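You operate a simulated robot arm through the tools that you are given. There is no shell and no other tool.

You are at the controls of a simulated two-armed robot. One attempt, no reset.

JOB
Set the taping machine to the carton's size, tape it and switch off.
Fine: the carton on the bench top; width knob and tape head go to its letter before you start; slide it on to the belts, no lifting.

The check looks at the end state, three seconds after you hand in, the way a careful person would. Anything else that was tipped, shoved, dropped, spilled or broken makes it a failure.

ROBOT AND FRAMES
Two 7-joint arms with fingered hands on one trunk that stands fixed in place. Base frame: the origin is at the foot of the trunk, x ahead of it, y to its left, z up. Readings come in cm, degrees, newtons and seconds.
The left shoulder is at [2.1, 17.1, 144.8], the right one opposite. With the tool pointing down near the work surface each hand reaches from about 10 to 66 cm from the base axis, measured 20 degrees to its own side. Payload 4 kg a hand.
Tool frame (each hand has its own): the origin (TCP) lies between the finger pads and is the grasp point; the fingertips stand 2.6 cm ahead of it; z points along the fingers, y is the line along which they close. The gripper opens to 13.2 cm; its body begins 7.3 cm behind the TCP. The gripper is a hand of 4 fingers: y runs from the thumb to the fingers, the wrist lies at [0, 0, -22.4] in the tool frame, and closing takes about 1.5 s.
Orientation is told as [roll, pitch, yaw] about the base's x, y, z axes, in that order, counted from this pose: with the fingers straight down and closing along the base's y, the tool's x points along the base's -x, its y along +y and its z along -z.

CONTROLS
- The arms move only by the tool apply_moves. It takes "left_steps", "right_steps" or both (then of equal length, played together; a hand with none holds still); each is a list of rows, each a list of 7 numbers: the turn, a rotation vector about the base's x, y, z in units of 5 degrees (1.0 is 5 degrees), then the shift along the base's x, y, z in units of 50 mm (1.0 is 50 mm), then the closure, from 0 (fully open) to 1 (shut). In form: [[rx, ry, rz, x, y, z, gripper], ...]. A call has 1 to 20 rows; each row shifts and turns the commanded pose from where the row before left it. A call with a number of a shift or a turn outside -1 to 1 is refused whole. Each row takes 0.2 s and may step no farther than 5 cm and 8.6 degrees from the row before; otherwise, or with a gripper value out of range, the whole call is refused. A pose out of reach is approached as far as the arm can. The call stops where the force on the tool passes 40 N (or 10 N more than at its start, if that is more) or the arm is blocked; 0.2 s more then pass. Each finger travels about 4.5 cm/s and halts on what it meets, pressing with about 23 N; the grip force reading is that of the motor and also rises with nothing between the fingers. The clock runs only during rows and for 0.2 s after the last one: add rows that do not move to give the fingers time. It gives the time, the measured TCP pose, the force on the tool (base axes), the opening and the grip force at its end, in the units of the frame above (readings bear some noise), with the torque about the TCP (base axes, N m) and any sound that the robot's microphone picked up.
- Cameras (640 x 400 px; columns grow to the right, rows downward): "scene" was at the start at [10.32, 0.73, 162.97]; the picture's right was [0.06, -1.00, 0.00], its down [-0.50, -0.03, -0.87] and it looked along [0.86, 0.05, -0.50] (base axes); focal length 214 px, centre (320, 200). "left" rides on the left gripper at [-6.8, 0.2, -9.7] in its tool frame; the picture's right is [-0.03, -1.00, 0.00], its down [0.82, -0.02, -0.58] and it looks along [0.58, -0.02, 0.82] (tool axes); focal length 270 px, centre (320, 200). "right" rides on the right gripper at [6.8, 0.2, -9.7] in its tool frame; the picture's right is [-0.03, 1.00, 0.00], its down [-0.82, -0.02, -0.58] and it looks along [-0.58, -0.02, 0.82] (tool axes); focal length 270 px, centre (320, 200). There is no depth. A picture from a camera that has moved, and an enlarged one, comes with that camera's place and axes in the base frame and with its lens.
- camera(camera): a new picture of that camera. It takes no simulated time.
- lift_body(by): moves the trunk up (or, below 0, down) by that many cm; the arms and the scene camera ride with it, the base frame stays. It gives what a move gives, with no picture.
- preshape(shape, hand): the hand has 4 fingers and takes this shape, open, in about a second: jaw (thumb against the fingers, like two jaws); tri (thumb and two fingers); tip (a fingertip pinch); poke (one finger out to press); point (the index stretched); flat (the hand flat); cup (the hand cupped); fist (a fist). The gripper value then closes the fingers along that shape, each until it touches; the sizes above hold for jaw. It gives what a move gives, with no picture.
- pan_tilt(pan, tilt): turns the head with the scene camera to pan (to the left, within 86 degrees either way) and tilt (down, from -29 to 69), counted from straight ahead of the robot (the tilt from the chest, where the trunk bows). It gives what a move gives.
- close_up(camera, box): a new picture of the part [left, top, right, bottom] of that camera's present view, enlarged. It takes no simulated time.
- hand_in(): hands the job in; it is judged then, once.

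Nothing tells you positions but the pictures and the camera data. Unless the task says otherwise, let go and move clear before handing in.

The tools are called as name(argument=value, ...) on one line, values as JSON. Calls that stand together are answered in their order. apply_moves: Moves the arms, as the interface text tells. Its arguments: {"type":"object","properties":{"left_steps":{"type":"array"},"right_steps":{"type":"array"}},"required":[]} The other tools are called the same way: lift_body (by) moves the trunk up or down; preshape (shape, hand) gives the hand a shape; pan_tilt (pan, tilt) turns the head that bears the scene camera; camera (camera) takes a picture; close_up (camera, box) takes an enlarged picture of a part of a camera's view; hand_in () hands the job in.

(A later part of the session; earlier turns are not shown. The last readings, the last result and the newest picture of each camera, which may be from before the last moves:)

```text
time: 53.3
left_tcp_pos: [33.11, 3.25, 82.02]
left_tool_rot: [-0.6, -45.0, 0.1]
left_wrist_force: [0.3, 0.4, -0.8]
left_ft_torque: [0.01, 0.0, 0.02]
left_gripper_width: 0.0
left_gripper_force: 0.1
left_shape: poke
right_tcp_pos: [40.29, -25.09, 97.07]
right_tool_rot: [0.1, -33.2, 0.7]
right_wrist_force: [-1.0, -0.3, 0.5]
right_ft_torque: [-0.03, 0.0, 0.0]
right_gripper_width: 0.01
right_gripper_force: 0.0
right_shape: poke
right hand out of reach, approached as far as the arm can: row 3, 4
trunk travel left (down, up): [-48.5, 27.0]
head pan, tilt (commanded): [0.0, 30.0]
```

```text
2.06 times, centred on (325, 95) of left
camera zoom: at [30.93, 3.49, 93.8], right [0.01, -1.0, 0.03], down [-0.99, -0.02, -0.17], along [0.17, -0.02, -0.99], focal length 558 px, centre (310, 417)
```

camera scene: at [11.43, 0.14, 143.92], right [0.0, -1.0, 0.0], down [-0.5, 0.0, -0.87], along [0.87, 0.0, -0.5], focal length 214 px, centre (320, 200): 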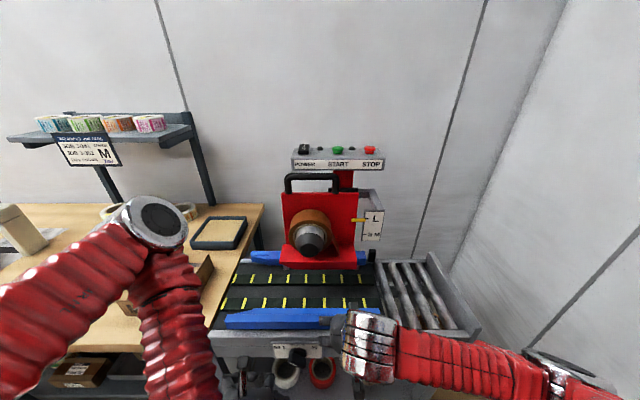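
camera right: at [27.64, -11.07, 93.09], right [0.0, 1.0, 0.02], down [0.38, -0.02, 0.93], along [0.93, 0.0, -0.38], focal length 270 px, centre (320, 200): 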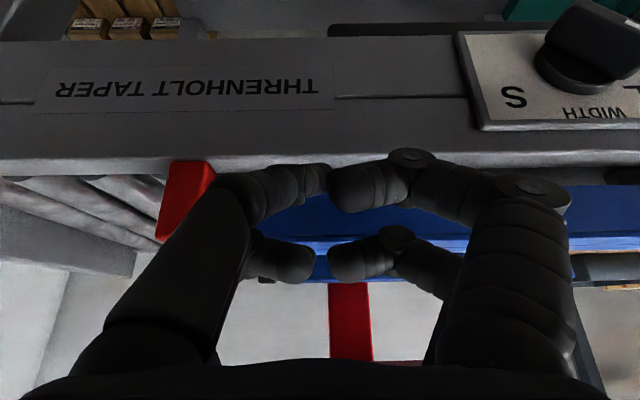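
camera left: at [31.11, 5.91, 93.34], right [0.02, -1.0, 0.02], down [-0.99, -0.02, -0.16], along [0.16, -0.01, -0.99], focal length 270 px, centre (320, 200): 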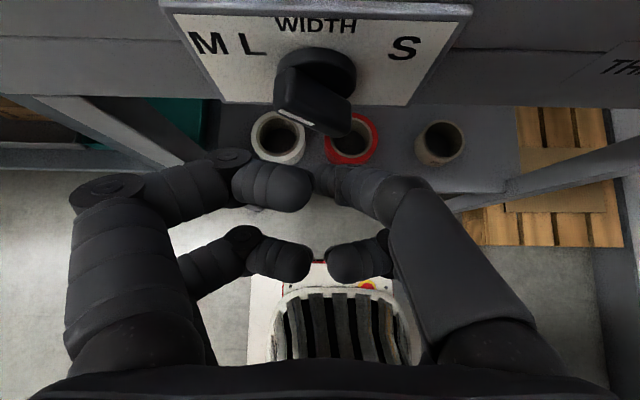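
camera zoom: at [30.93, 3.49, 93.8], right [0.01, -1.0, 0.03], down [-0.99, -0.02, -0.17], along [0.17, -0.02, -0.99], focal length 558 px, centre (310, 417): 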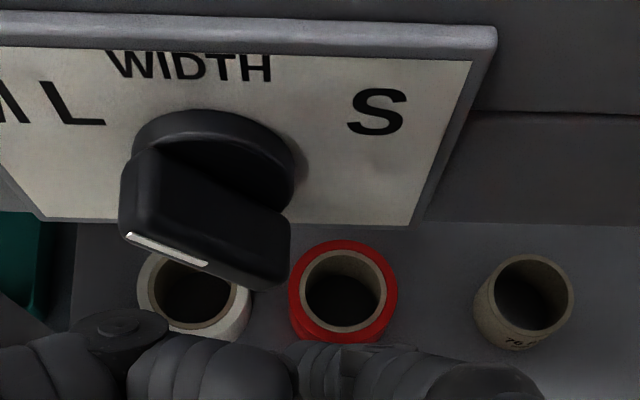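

apply_moves(left_steps=[[0, 0, 0, 0.44, -0.03, -0.2, 0], [0, 0, 0, 0.44, -0.03, -0.2, 0]])

close_up(camera="left", box=[170, 30, 480, 220])

```text
time: 53.9
left_tcp_pos: [37.48, 2.99, 79.84]
left_tool_rot: [-0.7, -45.0, 0.2]
left_wrist_force: [0.6, 0.4, -0.6]
left_ft_torque: [-0.02, -0.01, 0.0]
left_gripper_width: 0.0
left_gripper_force: 0.0
left_shape: poke
right_tcp_pos: [40.44, -24.98, 97.03]
right_tool_rot: [0.1, -33.2, 0.8]
right_wrist_force: [-0.8, 1.0, 0.5]
right_ft_torque: [0.0, 0.01, -0.02]
right_gripper_width: 0.01
right_gripper_force: 0.1
right_shape: poke
trunk travel left (down, up): [-48.5, 27.0]
head pan, tilt (commanded): [0.0, 30.0]
```

```text
2.06 times, centred on (325, 125) of left
camera zoom: at [35.4, 3.31, 91.6], right [0.01, -1.0, 0.03], down [-0.99, -0.02, -0.17], along [0.17, -0.02, -0.99], focal length 558 px, centre (310, 355)
```

zoom: 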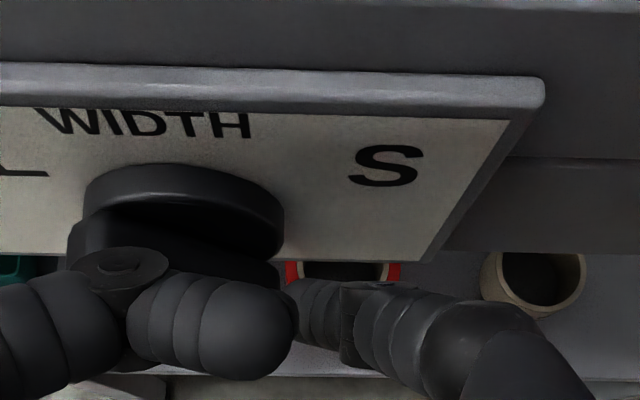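

apply_moves(left_steps=[[0, 0, 0, 0, 0.05, -0.055, 0], [0, 0, 0, 0, 0.05, -0.055, 0], [0, 0, 0, 0, 0.05, -0.055, 0], [0, 0, 0, 0, 0.05, -0.055, 0]])

close_up(camera="left", box=[170, 30, 480, 220])

```text
time: 54.9
left_tcp_pos: [37.45, 3.59, 79.08]
left_tool_rot: [-1.0, -45.3, 0.1]
left_wrist_force: [-2.8, -12.9, 19.4]
left_ft_torque: [0.28, -0.31, -0.04]
left_gripper_width: 0.0
left_gripper_force: 0.1
left_shape: poke
right_tcp_pos: [40.25, -25.02, 97.04]
right_tool_rot: [0.2, -33.3, 0.7]
right_wrist_force: [-0.4, 0.2, -0.1]
right_ft_torque: [-0.01, 0.02, 0.02]
right_gripper_width: 0.0
right_gripper_force: 0.1
right_shape: poke
trunk travel left (down, up): [-48.5, 27.0]
head pan, tilt (commanded): [0.0, 30.0]
```

```text
2.06 times, centred on (325, 125) of left
camera zoom: at [35.3, 3.98, 90.77], right [0.01, -1.0, 0.03], down [-0.98, -0.01, -0.17], along [0.17, -0.03, -0.98], focal length 558 px, centre (310, 355)
```

zoom: 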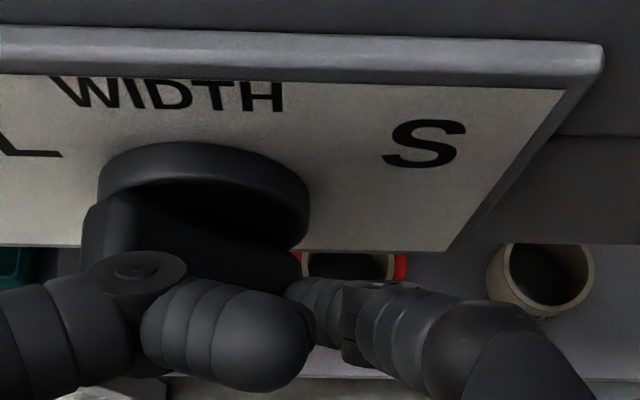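

apply_moves(left_steps=[[0, 0, 0, 0, 0.04, -0.05, 0], [0, 0, 0, 0, 0.04, -0.05, 0], [0, 0, 0, 0, 0.04, -0.05, 0]])

close_up(camera="left", box=[170, 30, 480, 220])

```text
time: 55.7
left_tcp_pos: [37.11, 4.56, 77.92]
left_tool_rot: [-0.5, -44.7, 0.1]
left_wrist_force: [-14.4, -9.5, 0.0]
left_ft_torque: [0.03, -0.45, 0.27]
left_gripper_width: 0.0
left_gripper_force: 0.0
left_shape: poke
right_tcp_pos: [40.24, -25.17, 97.12]
right_tool_rot: [0.1, -33.3, 0.7]
right_wrist_force: [-0.1, 0.2, 0.3]
right_ft_torque: [0.02, 0.01, 0.0]
right_gripper_width: 0.0
right_gripper_force: 0.1
right_shape: poke
trunk travel left (down, up): [-48.5, 27.0]
head pan, tilt (commanded): [0.0, 30.0]
```

```text
2.06 times, centred on (325, 125) of left
camera zoom: at [35.1, 4.83, 89.7], right [0.01, -1.0, 0.02], down [-0.99, -0.02, -0.16], along [0.16, -0.02, -0.99], focal length 558 px, centre (310, 355)
```

zoom: 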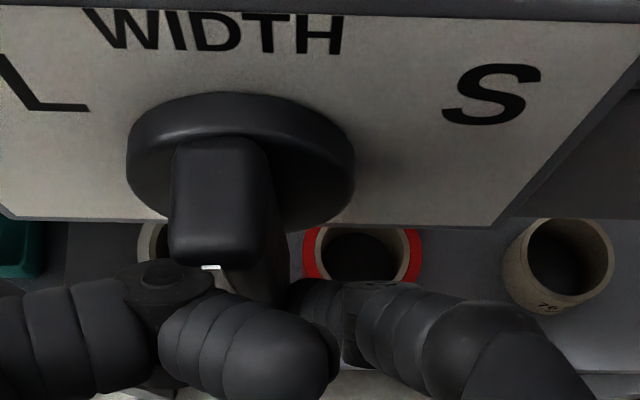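

The knob snapped round this way; the pointer now stands near vertical. I'll back the finger off and look at the new position and the guides.

apply_moves(left_steps=[[0, 0, 0, -0.4, -0.05, 0.05, 0], [0, 0, 0, -0.5, 0, 0, 0]])

close_up(camera="left", box=[170, 0, 480, 190])

close_up(camera="scene", box=[210, 230, 400, 345])

```text
time: 56.3
left_tcp_pos: [33.07, 4.52, 78.22]
left_tool_rot: [-0.5, -45.1, 0.3]
left_wrist_force: [0.1, 1.0, 0.0]
left_ft_torque: [0.0, -0.02, -0.03]
left_gripper_width: 0.02
left_gripper_force: 0.1
left_shape: poke
right_tcp_pos: [40.3, -25.03, 97.01]
right_tool_rot: [0.2, -33.2, 0.7]
right_wrist_force: [0.1, 0.0, 0.3]
right_ft_torque: [0.0, 0.0, 0.01]
right_gripper_width: 0.02
right_gripper_force: 0.1
right_shape: poke
trunk travel left (down, up): [-48.5, 27.0]
head pan, tilt (commanded): [0.0, 30.0]
```

```text
2.06 times, centred on (325, 95) of left
camera zoom: at [30.89, 4.8, 90.06], right [0.02, -1.0, 0.02], down [-0.99, -0.02, -0.17], along [0.17, -0.02, -0.98], focal length 558 px, centre (310, 417)
```

zoom: 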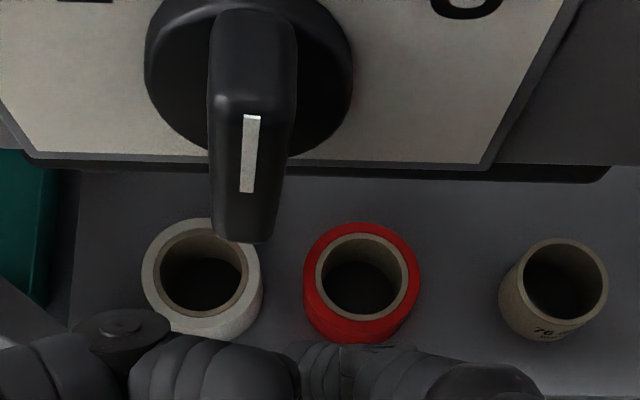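

```text
3.37 times, centred on (305, 288) of scene
camera zoom: at [11.46, 0.14, 143.92], right [0.0, -1.0, 0.0], down [-0.5, 0.0, -0.87], along [0.87, 0.0, -0.5], focal length 722 px, centre (370, -95)
```

zoom: 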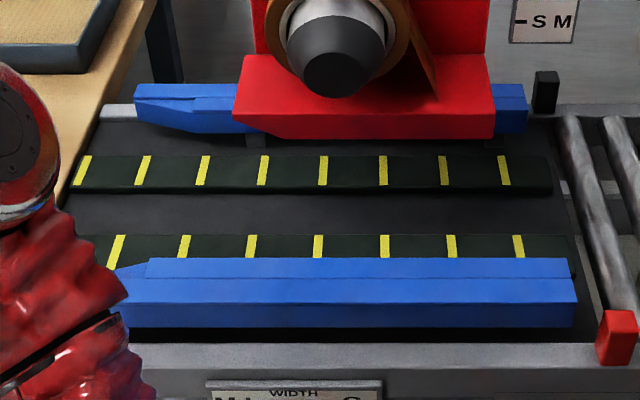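

The guides have closed by about 2 cm as the pointer moved right, so the width follows the knob angle, with S the narrowest. I'll push the pointer back left from its right side and see whether −47° is really a hard stop.

apply_moves(left_steps=[[0, 0, 0, 0, -0.2, 0.64, 0], [0, 0, 0, 0.44, 0, 0, 0], [0, 0, 0, 0.44, 0, 0, 0]])

close_up(camera="left", box=[170, 30, 480, 220])

```text
time: 57.1
left_tcp_pos: [37.48, 3.45, 81.49]
left_tool_rot: [-0.7, -45.1, 0.2]
left_wrist_force: [0.0, 0.4, -0.5]
left_ft_torque: [0.0, 0.02, 0.01]
left_gripper_width: 0.01
left_gripper_force: 0.0
left_shape: poke
right_tcp_pos: [40.28, -25.09, 96.95]
right_tool_rot: [0.2, -33.2, 0.8]
right_wrist_force: [-0.9, 0.1, -0.6]
right_ft_torque: [-0.02, -0.01, 0.0]
right_gripper_width: 0.02
right_gripper_force: 0.2
right_shape: poke
trunk travel left (down, up): [-48.5, 27.0]
head pan, tilt (commanded): [0.0, 30.0]
```

```text
2.06 times, centred on (325, 125) of left
camera zoom: at [35.29, 3.65, 93.26], right [0.01, -1.0, 0.03], down [-0.99, -0.02, -0.17], along [0.17, -0.02, -0.99], focal length 558 px, centre (310, 355)
```

zoom: 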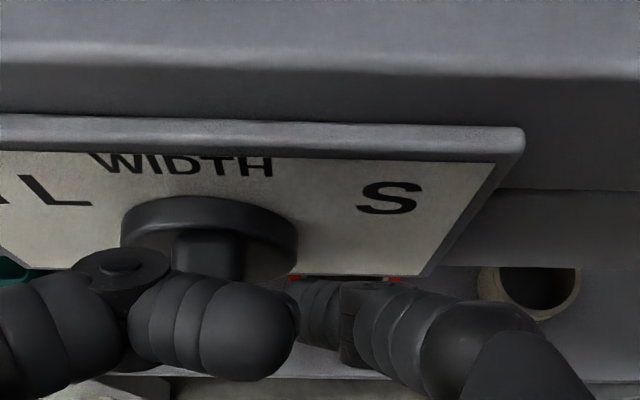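

apply_moves(left_steps=[[0, 0, 0, 0, 0.12, 0, 0], [0, 0, 0, 0, 0.1, 0.02, 0], [0, 0, 0, 0, 0.1, 0.04, 0], [0, 0, 0, 0, 0.1, 0.04, 0]])

close_up(camera="left", box=[170, 30, 480, 220])

```text
time: 58.1
left_tcp_pos: [37.36, 5.28, 81.98]
left_tool_rot: [-0.7, -45.1, 0.1]
left_wrist_force: [0.0, -2.1, -0.4]
left_ft_torque: [-0.04, 0.0, 0.01]
left_gripper_width: 0.0
left_gripper_force: 0.1
left_shape: poke
right_tcp_pos: [40.39, -25.09, 97.09]
right_tool_rot: [0.1, -33.2, 0.6]
right_wrist_force: [0.6, -0.1, -0.4]
right_ft_torque: [0.01, 0.0, -0.02]
right_gripper_width: 0.01
right_gripper_force: 0.0
right_shape: poke
trunk travel left (down, up): [-48.5, 27.0]
head pan, tilt (commanded): [0.0, 30.0]
```

```text
2.06 times, centred on (325, 125) of left
camera zoom: at [35.23, 5.66, 93.76], right [0.01, -1.0, 0.03], down [-0.99, -0.02, -0.17], along [0.17, -0.02, -0.99], focal length 558 px, centre (310, 355)
```

zoom: 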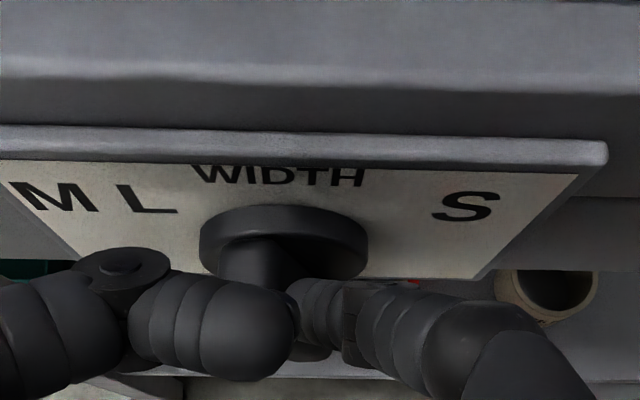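

apply_moves(left_steps=[[0, 0, 0, 0, 0.1, 0.02, 0], [0, 0, 0, 0, 0.1, 0.01, 0], [0, 0, 0, 0, 0.08, 0, 0]])

close_up(camera="left", box=[170, 30, 480, 220])

```text
time: 58.9
left_tcp_pos: [37.32, 6.54, 82.19]
left_tool_rot: [-0.9, -45.1, 0.4]
left_wrist_force: [-0.5, -8.7, 4.4]
left_ft_torque: [-0.23, -0.07, -0.11]
left_gripper_width: 0.0
left_gripper_force: 0.0
left_shape: poke
right_tcp_pos: [40.34, -25.0, 96.91]
right_tool_rot: [0.1, -33.1, 0.7]
right_wrist_force: [0.4, 0.6, -0.3]
right_ft_torque: [0.03, -0.02, 0.0]
right_gripper_width: 0.0
right_gripper_force: 0.0
right_shape: poke
trunk travel left (down, up): [-48.5, 27.0]
head pan, tilt (commanded): [0.0, 30.0]
```

```text
2.06 times, centred on (325, 125) of left
camera zoom: at [35.24, 6.92, 93.96], right [0.01, -1.0, 0.03], down [-0.99, -0.02, -0.17], along [0.17, -0.03, -0.98], focal length 558 px, centre (310, 355)
```

zoom: 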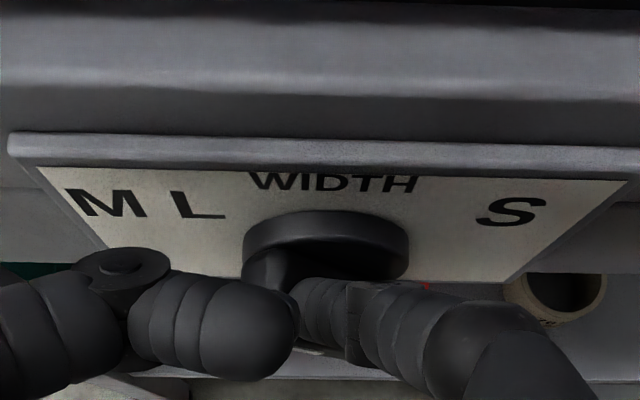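

apply_moves(left_steps=[[0, 0, 0, 0, 0.04, -0.01, 0], [0, 0, 0, 0, 0.04, -0.01, 0]])

apply_moves(left_steps=[[0, 0, 0, 0, 0.04, -0.02, 0], [0, 0, 0, 0, 0.04, -0.02, 0]])

```text
time: 59.5
left_tcp_pos: [37.3, 6.85, 82.3]
left_tool_rot: [-1.0, -45.2, 0.3]
left_wrist_force: [-3.9, -18.1, 22.5]
left_ft_torque: [-0.55, -0.26, -0.26]
left_gripper_width: 0.0
left_gripper_force: 0.1
left_shape: poke
right_tcp_pos: [40.25, -25.05, 97.06]
right_tool_rot: [0.2, -33.3, 0.7]
right_wrist_force: [-0.2, 0.3, 0.6]
right_ft_torque: [0.02, 0.01, -0.02]
right_gripper_width: 0.0
right_gripper_force: 0.1
right_shape: poke
trunk travel left (down, up): [-48.5, 27.0]
head pan, tilt (commanded): [0.0, 30.0]
```

```text
time: 60.1
left_tcp_pos: [37.4, 7.17, 82.17]
left_tool_rot: [-1.2, -45.4, 0.5]
left_wrist_force: [-4.8, -19.9, 31.9]
left_ft_torque: [-0.81, -0.34, -0.34]
left_gripper_width: 0.02
left_gripper_force: 0.0
left_shape: poke
right_tcp_pos: [40.1, -25.09, 97.15]
right_tool_rot: [0.2, -33.3, 0.6]
right_wrist_force: [0.3, 0.1, 0.1]
right_ft_torque: [0.0, 0.02, 0.02]
right_gripper_width: 0.01
right_gripper_force: 0.0
right_shape: poke
trunk travel left (down, up): [-48.5, 27.0]
head pan, tilt (commanded): [0.0, 30.0]
```

close_up(camera="left", box=[170, 30, 480, 220])

```text
2.06 times, centred on (325, 125) of left
camera zoom: at [35.16, 7.59, 93.87], right [0.01, -1.0, 0.03], down [-0.98, -0.02, -0.18], along [0.18, -0.03, -0.98], focal length 558 px, centre (310, 355)
```

zoom: 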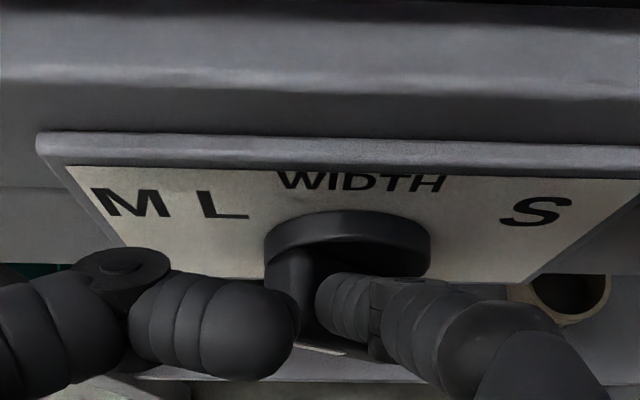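

The finger is bending at about 38 N and the knob isn't going further, which suggests a real stop at this end. I'll back off and read the pointer and guides again.

apply_moves(left_steps=[[0, 0, 0, 0, -0.12, 0.08, 0], [0, 0, 0, -0.4, -0.05, 0, 0], [0, 0, 0, -0.5, -0.05, 0, 0], [0, 0, 0, 0, 0, -0.45, 0]])

close_up(camera="left", box=[170, 0, 480, 190])

close_up(camera="scene", box=[210, 230, 400, 345])

```text
time: 61.1
left_tcp_pos: [33.0, 6.63, 80.02]
left_tool_rot: [-0.5, -45.0, 0.2]
left_wrist_force: [0.7, -0.6, 0.2]
left_ft_torque: [0.01, -0.03, 0.04]
left_gripper_width: 0.0
left_gripper_force: 0.0
left_shape: poke
right_tcp_pos: [40.28, -25.09, 96.95]
right_tool_rot: [0.1, -33.3, 0.8]
right_wrist_force: [-0.4, 0.0, 1.1]
right_ft_torque: [0.03, 0.01, 0.01]
right_gripper_width: 0.0
right_gripper_force: 0.0
right_shape: poke
trunk travel left (down, up): [-48.5, 27.0]
head pan, tilt (commanded): [0.0, 30.0]
```

```text
2.06 times, centred on (325, 95) of left
camera zoom: at [30.85, 7.03, 91.79], right [0.01, -1.0, 0.02], down [-0.99, -0.02, -0.17], along [0.17, -0.02, -0.99], focal length 558 px, centre (310, 417)
```

zoom: 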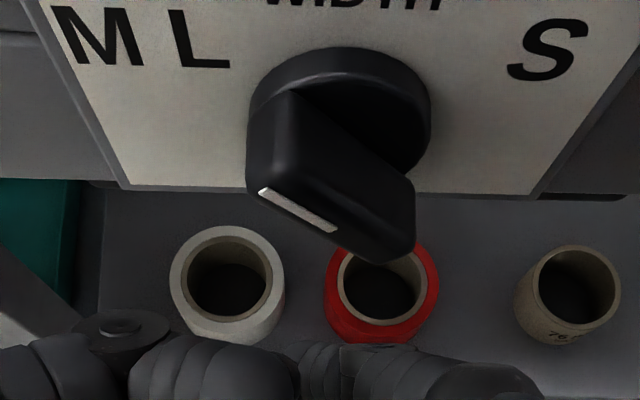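

```text
3.37 times, centred on (305, 288) of scene
camera zoom: at [11.47, 0.16, 143.91], right [0.0, -1.0, 0.0], down [-0.5, 0.0, -0.87], along [0.87, 0.0, -0.5], focal length 722 px, centre (370, -95)
```

zoom: 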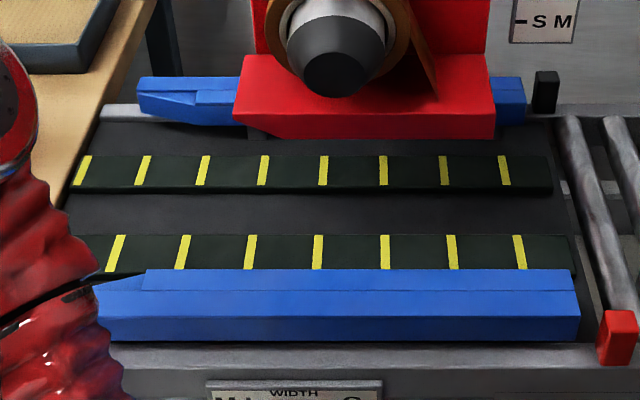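

The pointer is back at about 47° left with the gap at 18.4 cm, which suits the 17.5 cm carton, and it won't go further left. That fits this end stop being M, the leftmost letter, but I'll confirm by finding where the other click positions are.

apply_moves(left_steps=[[0, 0, 0, 0, -0.7, 0, 0], [0, 0, 0, 0.45, -0.03, 0, 0], [0, 0, 0, 0.45, 0, -0.02, 0], [0, 0, 0, 0, 0.05, -0.055, 0], [0, 0, 0, 0, 0.05, -0.055, 0], [0, 0, 0, 0, 0.05, -0.055, 0], [0, 0, 0, 0, 0.05, -0.055, 0], [0, 0, 0, 0, 0.03, -0.03, 0]])

apply_moves(left_steps=[[0, 0, 0, 0, 0.02, -0.02, 0]])

apply_moves(left_steps=[[0, 0, 0, 0, 0.02, -0.02, 0]])

close_up(camera="left", box=[170, 30, 480, 220])

```text
time: 62.9
left_tcp_pos: [37.28, 3.62, 78.69]
left_tool_rot: [-0.9, -45.2, 0.2]
left_wrist_force: [-2.7, -15.8, 17.5]
left_ft_torque: [0.28, -0.38, 0.03]
left_gripper_width: 0.0
left_gripper_force: 0.1
left_shape: poke
right_tcp_pos: [40.2, -25.11, 97.09]
right_tool_rot: [0.3, -33.3, 0.6]
right_wrist_force: [0.1, 0.3, -0.9]
right_ft_torque: [0.01, -0.04, -0.01]
right_gripper_width: 0.01
right_gripper_force: 0.0
right_shape: poke
trunk travel left (down, up): [-48.5, 27.0]
head pan, tilt (commanded): [0.0, 30.0]
```

```text
time: 63.3
left_tcp_pos: [37.14, 3.9, 78.52]
left_tool_rot: [-0.8, -45.0, 0.1]
left_wrist_force: [-6.3, -16.7, 14.0]
left_ft_torque: [0.24, -0.55, 0.15]
left_gripper_width: 0.0
left_gripper_force: 0.1
left_shape: poke
right_tcp_pos: [40.22, -25.06, 97.02]
right_tool_rot: [0.4, -33.2, 0.7]
right_wrist_force: [0.5, -0.6, 0.5]
right_ft_torque: [-0.02, 0.02, -0.03]
right_gripper_width: 0.02
right_gripper_force: 0.0
right_shape: poke
trunk travel left (down, up): [-48.5, 27.0]
head pan, tilt (commanded): [0.0, 30.0]
```

```text
time: 63.7
left_tcp_pos: [37.07, 4.32, 78.27]
left_tool_rot: [-0.5, -44.8, 0.1]
left_wrist_force: [-12.5, -10.8, 2.4]
left_ft_torque: [0.03, -0.53, 0.25]
left_gripper_width: 0.0
left_gripper_force: 0.0
left_shape: poke
right_tcp_pos: [40.22, -25.04, 97.18]
right_tool_rot: [0.1, -33.2, 0.7]
right_wrist_force: [0.4, -0.5, 0.3]
right_ft_torque: [0.0, 0.04, 0.0]
right_gripper_width: 0.0
right_gripper_force: 0.1
right_shape: poke
trunk travel left (down, up): [-48.5, 27.0]
head pan, tilt (commanded): [0.0, 30.0]
```

```text
2.06 times, centred on (325, 125) of left
camera zoom: at [35.04, 4.53, 90.02], right [0.01, -1.0, 0.02], down [-0.99, -0.02, -0.16], along [0.16, -0.02, -0.99], focal length 558 px, centre (310, 355)
```

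zoom: 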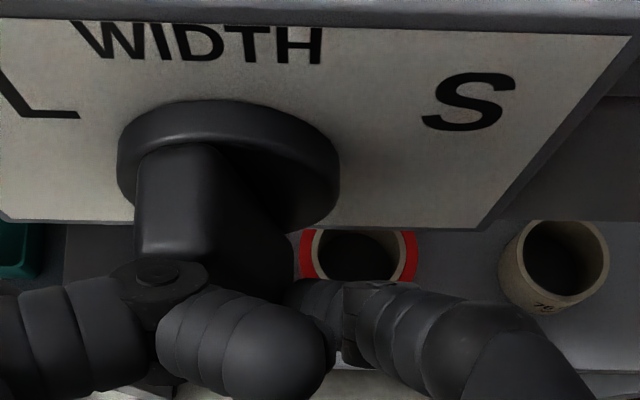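

apply_moves(left_steps=[[0, 0, 0, -0.3, -0.05, 0.05, 0], [0, 0, 0, -0.5, 0, 0, 0], [0, 0, 0, 0, 0, 0.3, 0]])

close_up(camera="left", box=[170, 0, 480, 190])

close_up(camera="scene", box=[210, 230, 400, 345])

```text
time: 64.5
left_tcp_pos: [33.48, 3.98, 80.06]
left_tool_rot: [-0.7, -45.0, 0.3]
left_wrist_force: [-0.5, 0.5, 0.3]
left_ft_torque: [-0.01, -0.02, -0.02]
left_gripper_width: 0.0
left_gripper_force: 0.1
left_shape: poke
right_tcp_pos: [40.35, -24.97, 96.87]
right_tool_rot: [0.1, -33.2, 0.8]
right_wrist_force: [-0.1, -0.4, 0.1]
right_ft_torque: [0.02, 0.01, 0.0]
right_gripper_width: 0.02
right_gripper_force: 0.1
right_shape: poke
trunk travel left (down, up): [-48.5, 27.0]
head pan, tilt (commanded): [0.0, 30.0]
```

```text
2.06 times, centred on (325, 95) of left
camera zoom: at [31.34, 4.33, 91.9], right [0.01, -1.0, 0.03], down [-0.99, -0.02, -0.17], along [0.17, -0.02, -0.99], focal length 558 px, centre (310, 417)
```

zoom: 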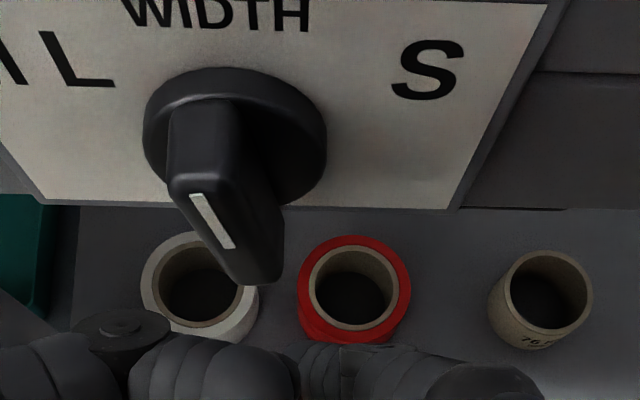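

```text
3.37 times, centred on (305, 288) of scene
camera zoom: at [11.48, 0.18, 143.92], right [0.0, -1.0, 0.0], down [-0.5, 0.0, -0.87], along [0.87, 0.0, -0.5], focal length 722 px, centre (370, -95)
```

zoom: 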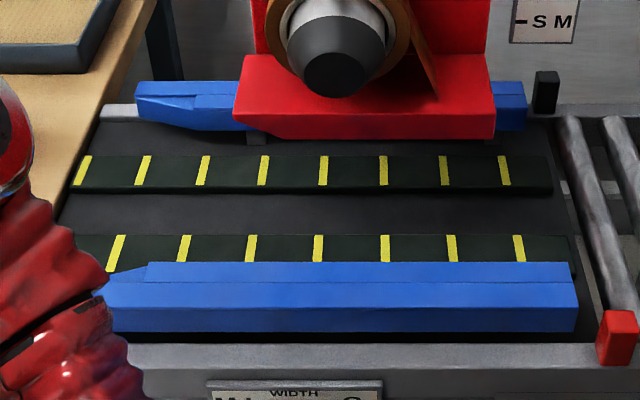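

The knob turns freely with no click in this range and sits wherever it is left, now about 9° left. I'll find its right-hand limit by pushing the lower end of the bar leftwards; that should show how the letters map to angles.

apply_moves(left_steps=[[0, 0, 0, 0, -0.13, -0.55, 0], [0, 0, 0, 0.37, 0, 0, 0], [0, 0, 0, 0.37, 0, 0, 0], [0, 0, 0, 0, 0.1, 0, 0], [0, 0, 0, 0, 0.1, -0.05, 0], [0, 0, 0, 0, 0.1, -0.06, 0]])

close_up(camera="left", box=[170, 30, 480, 220])

```text
time: 65.9
left_tcp_pos: [37.25, 4.8, 76.76]
left_tool_rot: [-0.5, -45.2, 0.2]
left_wrist_force: [-2.1, -0.7, 0.4]
left_ft_torque: [0.0, -0.04, -0.02]
left_gripper_width: 0.0
left_gripper_force: 0.1
left_shape: poke
right_tcp_pos: [40.35, -24.92, 97.14]
right_tool_rot: [0.2, -33.1, 0.8]
right_wrist_force: [-0.2, -0.3, 0.3]
right_ft_torque: [-0.01, -0.01, 0.02]
right_gripper_width: 0.04
right_gripper_force: 0.1
right_shape: poke
trunk travel left (down, up): [-48.5, 27.0]
head pan, tilt (commanded): [0.0, 30.0]
```

```text
2.06 times, centred on (325, 125) of left
camera zoom: at [35.12, 5.13, 88.61], right [0.01, -1.0, 0.03], down [-0.98, -0.02, -0.17], along [0.17, -0.02, -0.98], focal length 558 px, centre (310, 355)
```

zoom: 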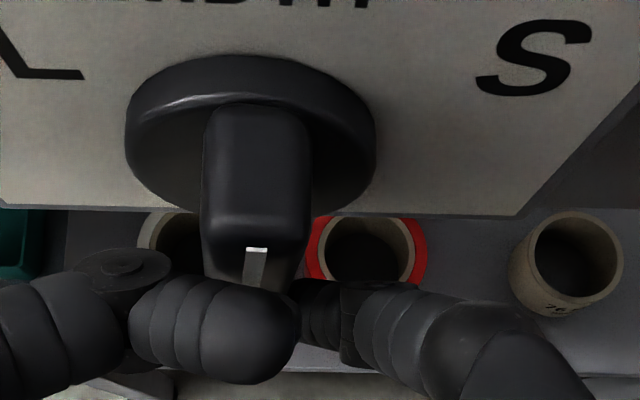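

apply_moves(left_steps=[[0, 0, 0, 0, 0.1, -0.04, 0], [0, 0, 0, 0, 0.1, -0.03, 0], [0, 0, 0, 0, 0.1, 0, 0]])

close_up(camera="left", box=[170, 30, 480, 220])

```text
time: 66.7
left_tcp_pos: [37.15, 6.08, 76.56]
left_tool_rot: [-0.2, -44.8, 0.2]
left_wrist_force: [0.5, -1.5, 0.0]
left_ft_torque: [-0.02, 0.05, -0.03]
left_gripper_width: 0.0
left_gripper_force: 0.1
left_shape: poke
left hand out of reach, approached as far as the arm can: row 3
right_tcp_pos: [40.28, -25.1, 97.07]
right_tool_rot: [0.2, -33.3, 0.8]
right_wrist_force: [0.0, -0.1, 0.0]
right_ft_torque: [-0.01, -0.01, -0.03]
right_gripper_width: 0.0
right_gripper_force: 0.1
right_shape: poke
trunk travel left (down, up): [-48.5, 27.0]
head pan, tilt (commanded): [0.0, 30.0]
```

```text
2.06 times, centred on (325, 125) of left
camera zoom: at [35.06, 6.33, 88.36], right [0.02, -1.0, 0.02], down [-0.99, -0.02, -0.17], along [0.17, -0.02, -0.99], focal length 558 px, centre (310, 355)
```

zoom: 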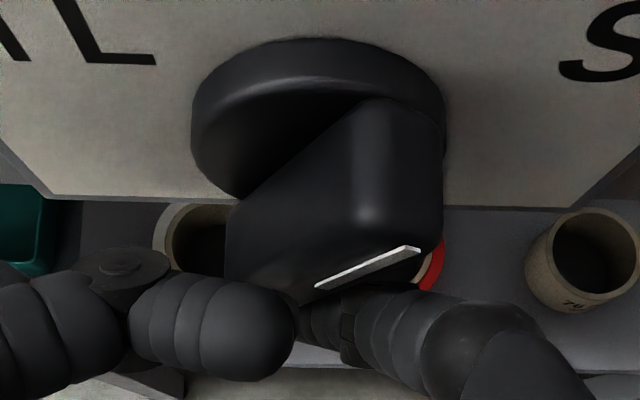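

apply_moves(left_steps=[[0, 0, 0, -0.4, -0.05, 0, 0], [0, 0, 0, -0.4, 0, 0, 0], [0, 0, 0, 0, 0, 0.6, 0]])

close_up(camera="left", box=[170, 0, 480, 190])

close_up(camera="scene", box=[210, 230, 400, 345])

```text
time: 67.5
left_tcp_pos: [33.02, 5.48, 79.65]
left_tool_rot: [-0.7, -45.0, 0.4]
left_wrist_force: [0.4, 0.7, 0.1]
left_ft_torque: [0.03, -0.01, 0.01]
left_gripper_width: 0.0
left_gripper_force: 0.1
left_shape: poke
left hand out of reach, approached as far as the arm can: row 2
right_tcp_pos: [40.28, -24.93, 97.01]
right_tool_rot: [0.1, -33.2, 0.7]
right_wrist_force: [0.2, 0.7, 0.0]
right_ft_torque: [-0.04, -0.01, 0.01]
right_gripper_width: 0.0
right_gripper_force: 0.0
right_shape: poke
trunk travel left (down, up): [-48.5, 27.0]
head pan, tilt (commanded): [0.0, 30.0]
```

```text
2.06 times, centred on (325, 95) of left
camera zoom: at [30.95, 5.71, 91.47], right [0.01, -1.0, 0.03], down [-0.99, -0.02, -0.17], along [0.17, -0.02, -0.99], focal length 558 px, centre (310, 417)
```

zoom: 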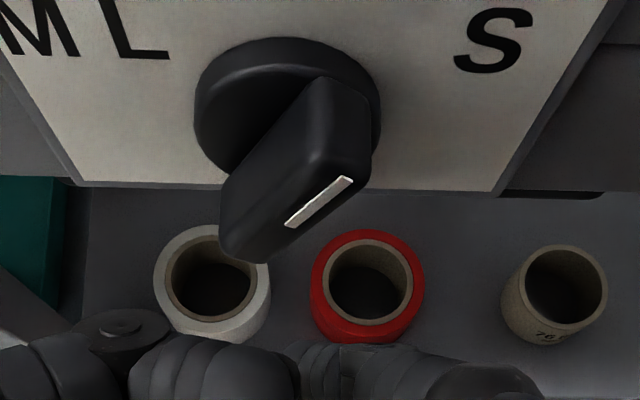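

```text
3.37 times, centred on (305, 288) of scene
camera zoom: at [11.45, 0.19, 143.92], right [0.0, -1.0, 0.0], down [-0.5, 0.0, -0.87], along [0.87, 0.0, -0.5], focal length 722 px, centre (370, -95)
```

zoom: 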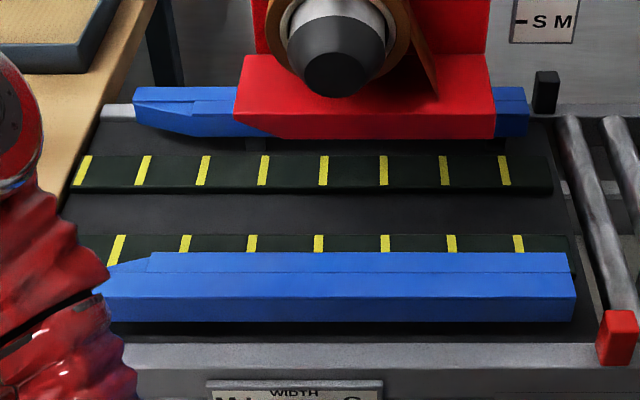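

The pointer now sits about 35° right with the gap at about 15.3 cm, where S should be if the letters are spaced evenly by angle (M −47°, L −27°, S +38°). I'll push it back left in small steps and watch the force for a click.

apply_moves(left_steps=[[0, 0, 0, 0, -0.5, 0.03, 0], [0, 0, 0, 0.44, -0.06, 0, 0], [0, 0, 0, 0.44, 0, 0, 0], [0, 0, 0, 0, 0.08, 0.05, 0]])

apply_moves(left_steps=[[0, 0, 0, 0, 0.06, 0.04, 0]])

apply_moves(left_steps=[[0, 0, 0, 0, 0.06, 0.04, 0]])

apply_moves(left_steps=[[0, 0, 0, 0, 0.06, 0.04, 0]])

close_up(camera="left", box=[170, 30, 480, 220])

```text
time: 68.5
left_tcp_pos: [37.59, 3.02, 80.2]
left_tool_rot: [-0.8, -45.0, 0.3]
left_wrist_force: [0.5, -0.6, -0.1]
left_ft_torque: [-0.01, 0.01, 0.04]
left_gripper_width: 0.0
left_gripper_force: 0.0
left_shape: poke
right_tcp_pos: [40.25, -25.05, 97.11]
right_tool_rot: [0.2, -33.2, 0.8]
right_wrist_force: [-0.5, 0.0, -0.2]
right_ft_torque: [-0.02, -0.03, -0.01]
right_gripper_width: 0.03
right_gripper_force: 0.1
right_shape: poke
trunk travel left (down, up): [-48.5, 27.0]
head pan, tilt (commanded): [0.0, 30.0]
```

```text
time: 68.9
left_tcp_pos: [37.6, 3.25, 80.49]
left_tool_rot: [-0.7, -45.0, 0.2]
left_wrist_force: [0.1, 0.2, 0.3]
left_ft_torque: [-0.01, -0.01, -0.03]
left_gripper_width: 0.0
left_gripper_force: 0.0
left_shape: poke
right_tcp_pos: [40.4, -24.93, 96.93]
right_tool_rot: [0.3, -33.2, 0.8]
right_wrist_force: [-0.3, -0.1, -0.7]
right_ft_torque: [-0.01, 0.0, 0.01]
right_gripper_width: 0.02
right_gripper_force: 0.0
right_shape: poke
trunk travel left (down, up): [-48.5, 27.0]
head pan, tilt (commanded): [0.0, 30.0]
```

```text
time: 69.3
left_tcp_pos: [37.73, 3.48, 80.73]
left_tool_rot: [-0.7, -45.0, 0.2]
left_wrist_force: [-0.5, -1.0, 0.6]
left_ft_torque: [0.0, 0.01, 0.01]
left_gripper_width: 0.01
left_gripper_force: 0.2
left_shape: poke
right_tcp_pos: [40.31, -24.84, 97.09]
right_tool_rot: [0.3, -33.2, 0.8]
right_wrist_force: [-0.3, 0.3, 0.7]
right_ft_torque: [-0.03, -0.01, 0.02]
right_gripper_width: 0.0
right_gripper_force: 0.1
right_shape: poke
trunk travel left (down, up): [-48.5, 27.0]
head pan, tilt (commanded): [0.0, 30.0]
```

```text
time: 69.7
left_tcp_pos: [37.5, 3.91, 80.8]
left_tool_rot: [-0.7, -45.0, 0.2]
left_wrist_force: [-0.1, -1.4, 0.1]
left_ft_torque: [-0.02, 0.02, -0.02]
left_gripper_width: 0.0
left_gripper_force: 0.0
left_shape: poke
right_tcp_pos: [40.32, -24.96, 96.97]
right_tool_rot: [0.2, -33.2, 0.7]
right_wrist_force: [-0.7, 0.1, 0.2]
right_ft_torque: [0.01, -0.04, 0.01]
right_gripper_width: 0.0
right_gripper_force: 0.2
right_shape: poke
trunk travel left (down, up): [-48.5, 27.0]
head pan, tilt (commanded): [0.0, 30.0]
```

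```text
2.06 times, centred on (325, 125) of left
camera zoom: at [35.42, 4.19, 92.64], right [0.01, -1.0, 0.03], down [-0.99, -0.02, -0.17], along [0.17, -0.02, -0.99], focal length 558 px, centre (310, 355)
```

zoom: 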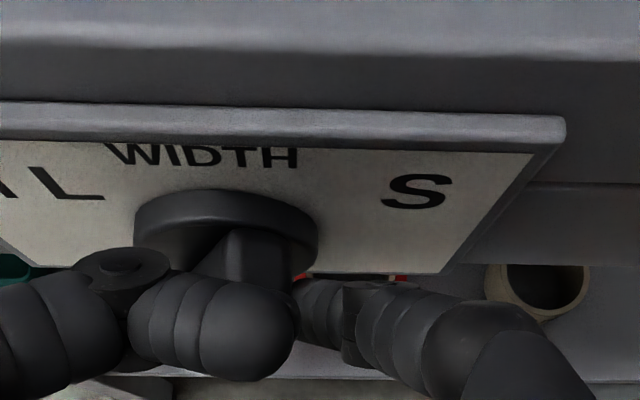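

apply_moves(left_steps=[[0, 0, 0, 0, 0.1, 0.03, 0], [0, 0, 0, 0, 0.1, 0.03, 0]])

apply_moves(left_steps=[[0, 0, 0, 0, 0.06, 0.02, 0]])

apply_moves(left_steps=[[0, 0, 0, 0, 0.05, 0.01, 0]])

apply_moves(left_steps=[[0, 0, 0, 0, 0.05, 0.01, 0]])

apply_moves(left_steps=[[0, 0, 0, 0, 0.04, 0, 0]])

```text
time: 70.3
left_tcp_pos: [37.58, 4.8, 81.34]
left_tool_rot: [-0.7, -45.0, 0.2]
left_wrist_force: [-0.4, -4.3, 4.3]
left_ft_torque: [-0.03, 0.0, -0.04]
left_gripper_width: 0.02
left_gripper_force: 0.0
left_shape: poke
right_tcp_pos: [40.34, -25.08, 97.09]
right_tool_rot: [0.2, -33.2, 0.7]
right_wrist_force: [0.1, 0.0, -1.1]
right_ft_torque: [-0.01, -0.01, 0.01]
right_gripper_width: 0.0
right_gripper_force: 0.0
right_shape: poke
trunk travel left (down, up): [-48.5, 27.0]
head pan, tilt (commanded): [0.0, 30.0]
```

```text
time: 70.7
left_tcp_pos: [37.58, 5.2, 81.33]
left_tool_rot: [-0.6, -45.1, 0.3]
left_wrist_force: [-0.4, -4.5, 5.1]
left_ft_torque: [-0.01, -0.06, -0.06]
left_gripper_width: 0.0
left_gripper_force: 0.1
left_shape: poke
right_tcp_pos: [40.29, -25.0, 97.03]
right_tool_rot: [0.2, -33.1, 0.7]
right_wrist_force: [-0.3, 0.7, -0.3]
right_ft_torque: [-0.01, 0.03, 0.0]
right_gripper_width: 0.01
right_gripper_force: 0.0
right_shape: poke
trunk travel left (down, up): [-48.5, 27.0]
head pan, tilt (commanded): [0.0, 30.0]
```

```text
time: 71.1
left_tcp_pos: [37.6, 5.52, 81.27]
left_tool_rot: [-0.7, -45.0, 0.2]
left_wrist_force: [-0.9, -0.6, 2.9]
left_ft_torque: [0.03, -0.04, -0.05]
left_gripper_width: 0.0
left_gripper_force: 0.1
left_shape: poke
right_tcp_pos: [40.29, -24.96, 96.9]
right_tool_rot: [0.3, -33.2, 0.7]
right_wrist_force: [-0.3, 0.8, -0.4]
right_ft_torque: [0.03, 0.03, -0.01]
right_gripper_width: 0.0
right_gripper_force: 0.2
right_shape: poke
trunk travel left (down, up): [-48.5, 27.0]
head pan, tilt (commanded): [0.0, 30.0]
```

```text
time: 71.5
left_tcp_pos: [37.52, 5.63, 81.55]
left_tool_rot: [-0.7, -45.1, 0.3]
left_wrist_force: [-0.4, -4.2, 2.7]
left_ft_torque: [-0.11, -0.04, -0.02]
left_gripper_width: 0.01
left_gripper_force: 0.1
left_shape: poke
right_tcp_pos: [40.21, -25.02, 96.9]
right_tool_rot: [0.2, -33.2, 0.7]
right_wrist_force: [0.2, 0.1, -0.2]
right_ft_torque: [0.02, 0.0, 0.0]
right_gripper_width: 0.0
right_gripper_force: 0.1
right_shape: poke
trunk travel left (down, up): [-48.5, 27.0]
head pan, tilt (commanded): [0.0, 30.0]
```

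```text
time: 71.9
left_tcp_pos: [37.64, 5.78, 81.52]
left_tool_rot: [-0.7, -45.1, 0.2]
left_wrist_force: [0.7, -8.3, 4.9]
left_ft_torque: [-0.22, -0.03, -0.13]
left_gripper_width: 0.0
left_gripper_force: 0.1
left_shape: poke
right_tcp_pos: [40.26, -25.08, 97.01]
right_tool_rot: [0.2, -33.2, 0.7]
right_wrist_force: [-0.2, -0.1, -0.5]
right_ft_torque: [-0.01, 0.0, 0.0]
right_gripper_width: 0.0
right_gripper_force: 0.1
right_shape: poke
trunk travel left (down, up): [-48.5, 27.0]
head pan, tilt (commanded): [0.0, 30.0]
```

apply_moves(left_steps=[[0, 0, 0, 0, -0.08, 0.04, 0], [0, 0, 0, -0.4, -0.05, 0, 0], [0, 0, 0, -0.5, 0, 0, 0], [0, 0, 0, 0, 0, -0.3, 0]])

close_up(camera="left", box=[170, 0, 480, 190])

close_up(camera="scene", box=[210, 230, 400, 345])

```text
time: 72.9
left_tcp_pos: [32.88, 5.19, 80.03]
left_tool_rot: [-0.6, -45.0, 0.2]
left_wrist_force: [0.4, -0.2, 0.8]
left_ft_torque: [0.02, -0.02, -0.02]
left_gripper_width: 0.0
left_gripper_force: 0.0
left_shape: poke
right_tcp_pos: [40.32, -25.05, 97.1]
right_tool_rot: [0.2, -33.2, 0.7]
right_wrist_force: [0.8, -0.4, 0.6]
right_ft_torque: [0.0, 0.0, 0.0]
right_gripper_width: 0.01
right_gripper_force: 0.2
right_shape: poke
trunk travel left (down, up): [-48.5, 27.0]
head pan, tilt (commanded): [0.0, 30.0]
```

```text
2.06 times, centred on (325, 95) of left
camera zoom: at [30.86, 5.54, 91.8], right [0.01, -1.0, 0.03], down [-0.99, -0.02, -0.17], along [0.17, -0.02, -0.99], focal length 558 px, centre (310, 417)
```

zoom: 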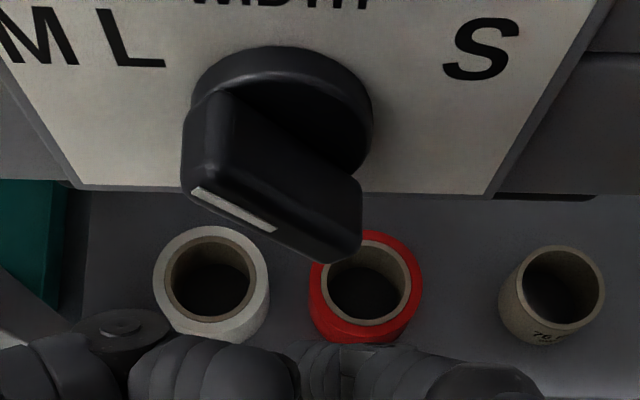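

```text
3.37 times, centred on (305, 288) of scene
camera zoom: at [11.48, 0.12, 143.92], right [0.0, -1.0, 0.0], down [-0.5, 0.0, -0.87], along [0.87, 0.0, -0.5], focal length 722 px, centre (370, -95)
```

zoom: 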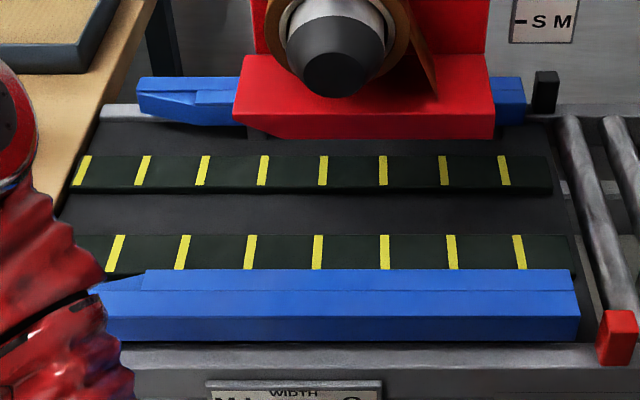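

The pointer slid back to about 46° left with only light force, so the knob turns freely and simply has a hard limit there; the earlier stiff push was my curled fingers jamming on the bar. I'll now find the right-hand limit, with the trunk a bit lower for reach.

lift_body(by=-5)

apply_moves(left_steps=[[0, 0, 0, 0, -0.5, 0.6, 0], [0, 0, 0, 0.43, 0, 0.3, 0], [0, 0, 0, 0.43, -0.05, 0, 0]])

close_up(camera="left", box=[170, 30, 480, 220])

```text
time: 73.8
left_tcp_pos: [33.05, 5.22, 75.14]
left_tool_rot: [-0.7, -44.9, 0.2]
left_wrist_force: [-0.2, 0.4, -0.3]
left_ft_torque: [0.0, 0.01, -0.02]
left_gripper_width: 0.0
left_gripper_force: 0.1
left_shape: poke
right_tcp_pos: [40.32, -24.98, 91.41]
right_tool_rot: [0.3, -32.1, 0.7]
right_wrist_force: [-0.2, -0.5, -1.2]
right_ft_torque: [0.0, 0.03, 0.03]
right_gripper_width: 0.0
right_gripper_force: 0.1
right_shape: poke
trunk travel left (down, up): [-43.5, 32.0]
head pan, tilt (commanded): [0.0, 30.0]
```

```text
time: 74.7
left_tcp_pos: [37.51, 2.68, 79.69]
left_tool_rot: [-0.7, -45.0, 0.3]
left_wrist_force: [-0.3, -0.2, 0.7]
left_ft_torque: [0.02, 0.0, -0.02]
left_gripper_width: 0.01
left_gripper_force: 0.0
left_shape: poke
right_tcp_pos: [40.3, -25.07, 91.19]
right_tool_rot: [0.2, -32.0, 0.7]
right_wrist_force: [-0.2, -0.8, 0.0]
right_ft_torque: [0.01, -0.04, 0.02]
right_gripper_width: 0.03
right_gripper_force: 0.0
right_shape: poke
trunk travel left (down, up): [-43.5, 32.0]
head pan, tilt (commanded): [0.0, 30.0]
```

```text
2.06 times, centred on (325, 125) of left
camera zoom: at [35.35, 2.96, 91.44], right [0.01, -1.0, 0.03], down [-0.99, -0.02, -0.17], along [0.17, -0.02, -0.99], focal length 558 px, centre (310, 355)
```

zoom: 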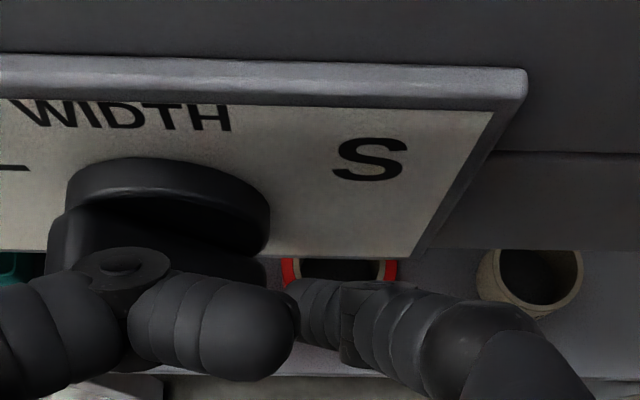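

apply_moves(left_steps=[[0, 0, 0, 0, 0.05, -0.055, 0], [0, 0, 0, 0, 0.05, -0.055, 0], [0, 0, 0, 0, 0.05, -0.055, 0], [0, 0, 0, 0, 0.05, -0.055, 0], [0, 0, 0, 0, 0.06, -0.06, 0], [0, 0, 0, 0, 0.06, -0.1, 0], [0, 0, 0, 0, 0.06, -0.1, 0], [0, 0, 0, 0, 0.08, -0.08, 0], [0, 0, 0, 0, 0.08, -0.04, 0], [0, 0, 0, 0, 0.1, -0.03, 0], [0, 0, 0, 0, 0.1, 0, 0]])

close_up(camera="left", box=[170, 30, 480, 220])

```text
time: 77.0
left_tcp_pos: [37.43, 6.21, 76.46]
left_tool_rot: [-0.6, -45.1, 0.2]
left_wrist_force: [-0.4, -0.1, -0.3]
left_ft_torque: [-0.01, 0.04, -0.03]
left_gripper_width: 0.0
left_gripper_force: 0.0
left_shape: poke
right_tcp_pos: [40.26, -25.1, 91.1]
right_tool_rot: [0.2, -32.1, 0.7]
right_wrist_force: [0.2, 0.3, -0.3]
right_ft_torque: [0.0, -0.03, 0.03]
right_gripper_width: 0.01
right_gripper_force: 0.0
right_shape: poke
trunk travel left (down, up): [-43.5, 32.0]
head pan, tilt (commanded): [0.0, 30.0]
```

```text
2.06 times, centred on (325, 125) of left
camera zoom: at [35.28, 6.52, 88.14], right [0.01, -1.0, 0.03], down [-0.99, -0.02, -0.17], along [0.17, -0.02, -0.99], focal length 558 px, centre (310, 355)
```

zoom: 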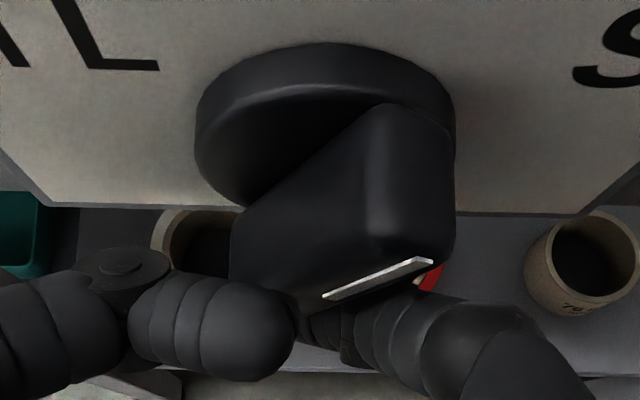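

apply_moves(left_steps=[[0, 0, 0, 0, 0.1, 0.02, 0], [0, 0, 0, 0, 0.08, 0.04, 0]])

apply_moves(left_steps=[[0, 0, 0, 0, 0.06, 0.05, 0], [0, 0, 0, 0, 0.04, 0.05, 0]])

close_up(camera="left", box=[170, 30, 480, 220])

```text
time: 77.7
left_tcp_pos: [37.3, 6.96, 76.66]
left_tool_rot: [-0.7, -44.8, 0.1]
left_wrist_force: [-2.4, -5.9, -6.4]
left_ft_torque: [0.17, 0.03, -0.11]
left_gripper_width: 0.0
left_gripper_force: 0.1
left_shape: poke
right_tcp_pos: [40.26, -24.93, 91.21]
right_tool_rot: [0.2, -32.0, 0.8]
right_wrist_force: [-0.4, 0.2, -0.1]
right_ft_torque: [0.03, -0.01, -0.03]
right_gripper_width: 0.02
right_gripper_force: 0.0
right_shape: poke
trunk travel left (down, up): [-43.5, 32.0]
head pan, tilt (commanded): [0.0, 30.0]
```

```text
time: 78.2
left_tcp_pos: [37.22, 7.59, 77.04]
left_tool_rot: [-0.6, -44.7, 0.0]
left_wrist_force: [-8.6, -11.7, -20.8]
left_ft_torque: [0.53, 0.12, -0.32]
left_gripper_width: 0.0
left_gripper_force: 0.1
left_shape: poke
right_tcp_pos: [40.31, -24.99, 91.15]
right_tool_rot: [0.3, -32.1, 0.7]
right_wrist_force: [-0.1, 0.2, -0.7]
right_ft_torque: [0.01, -0.01, 0.0]
right_gripper_width: 0.01
right_gripper_force: 0.0
right_shape: poke
trunk travel left (down, up): [-43.5, 32.0]
head pan, tilt (commanded): [0.0, 30.0]
```

```text
2.06 times, centred on (325, 125) of left
camera zoom: at [35.13, 7.92, 88.82], right [0.01, -1.0, 0.03], down [-0.99, -0.02, -0.16], along [0.16, -0.02, -0.99], focal length 558 px, centre (310, 355)
```

zoom: 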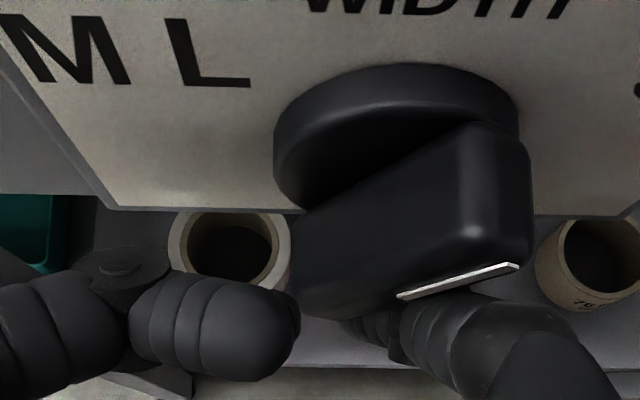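

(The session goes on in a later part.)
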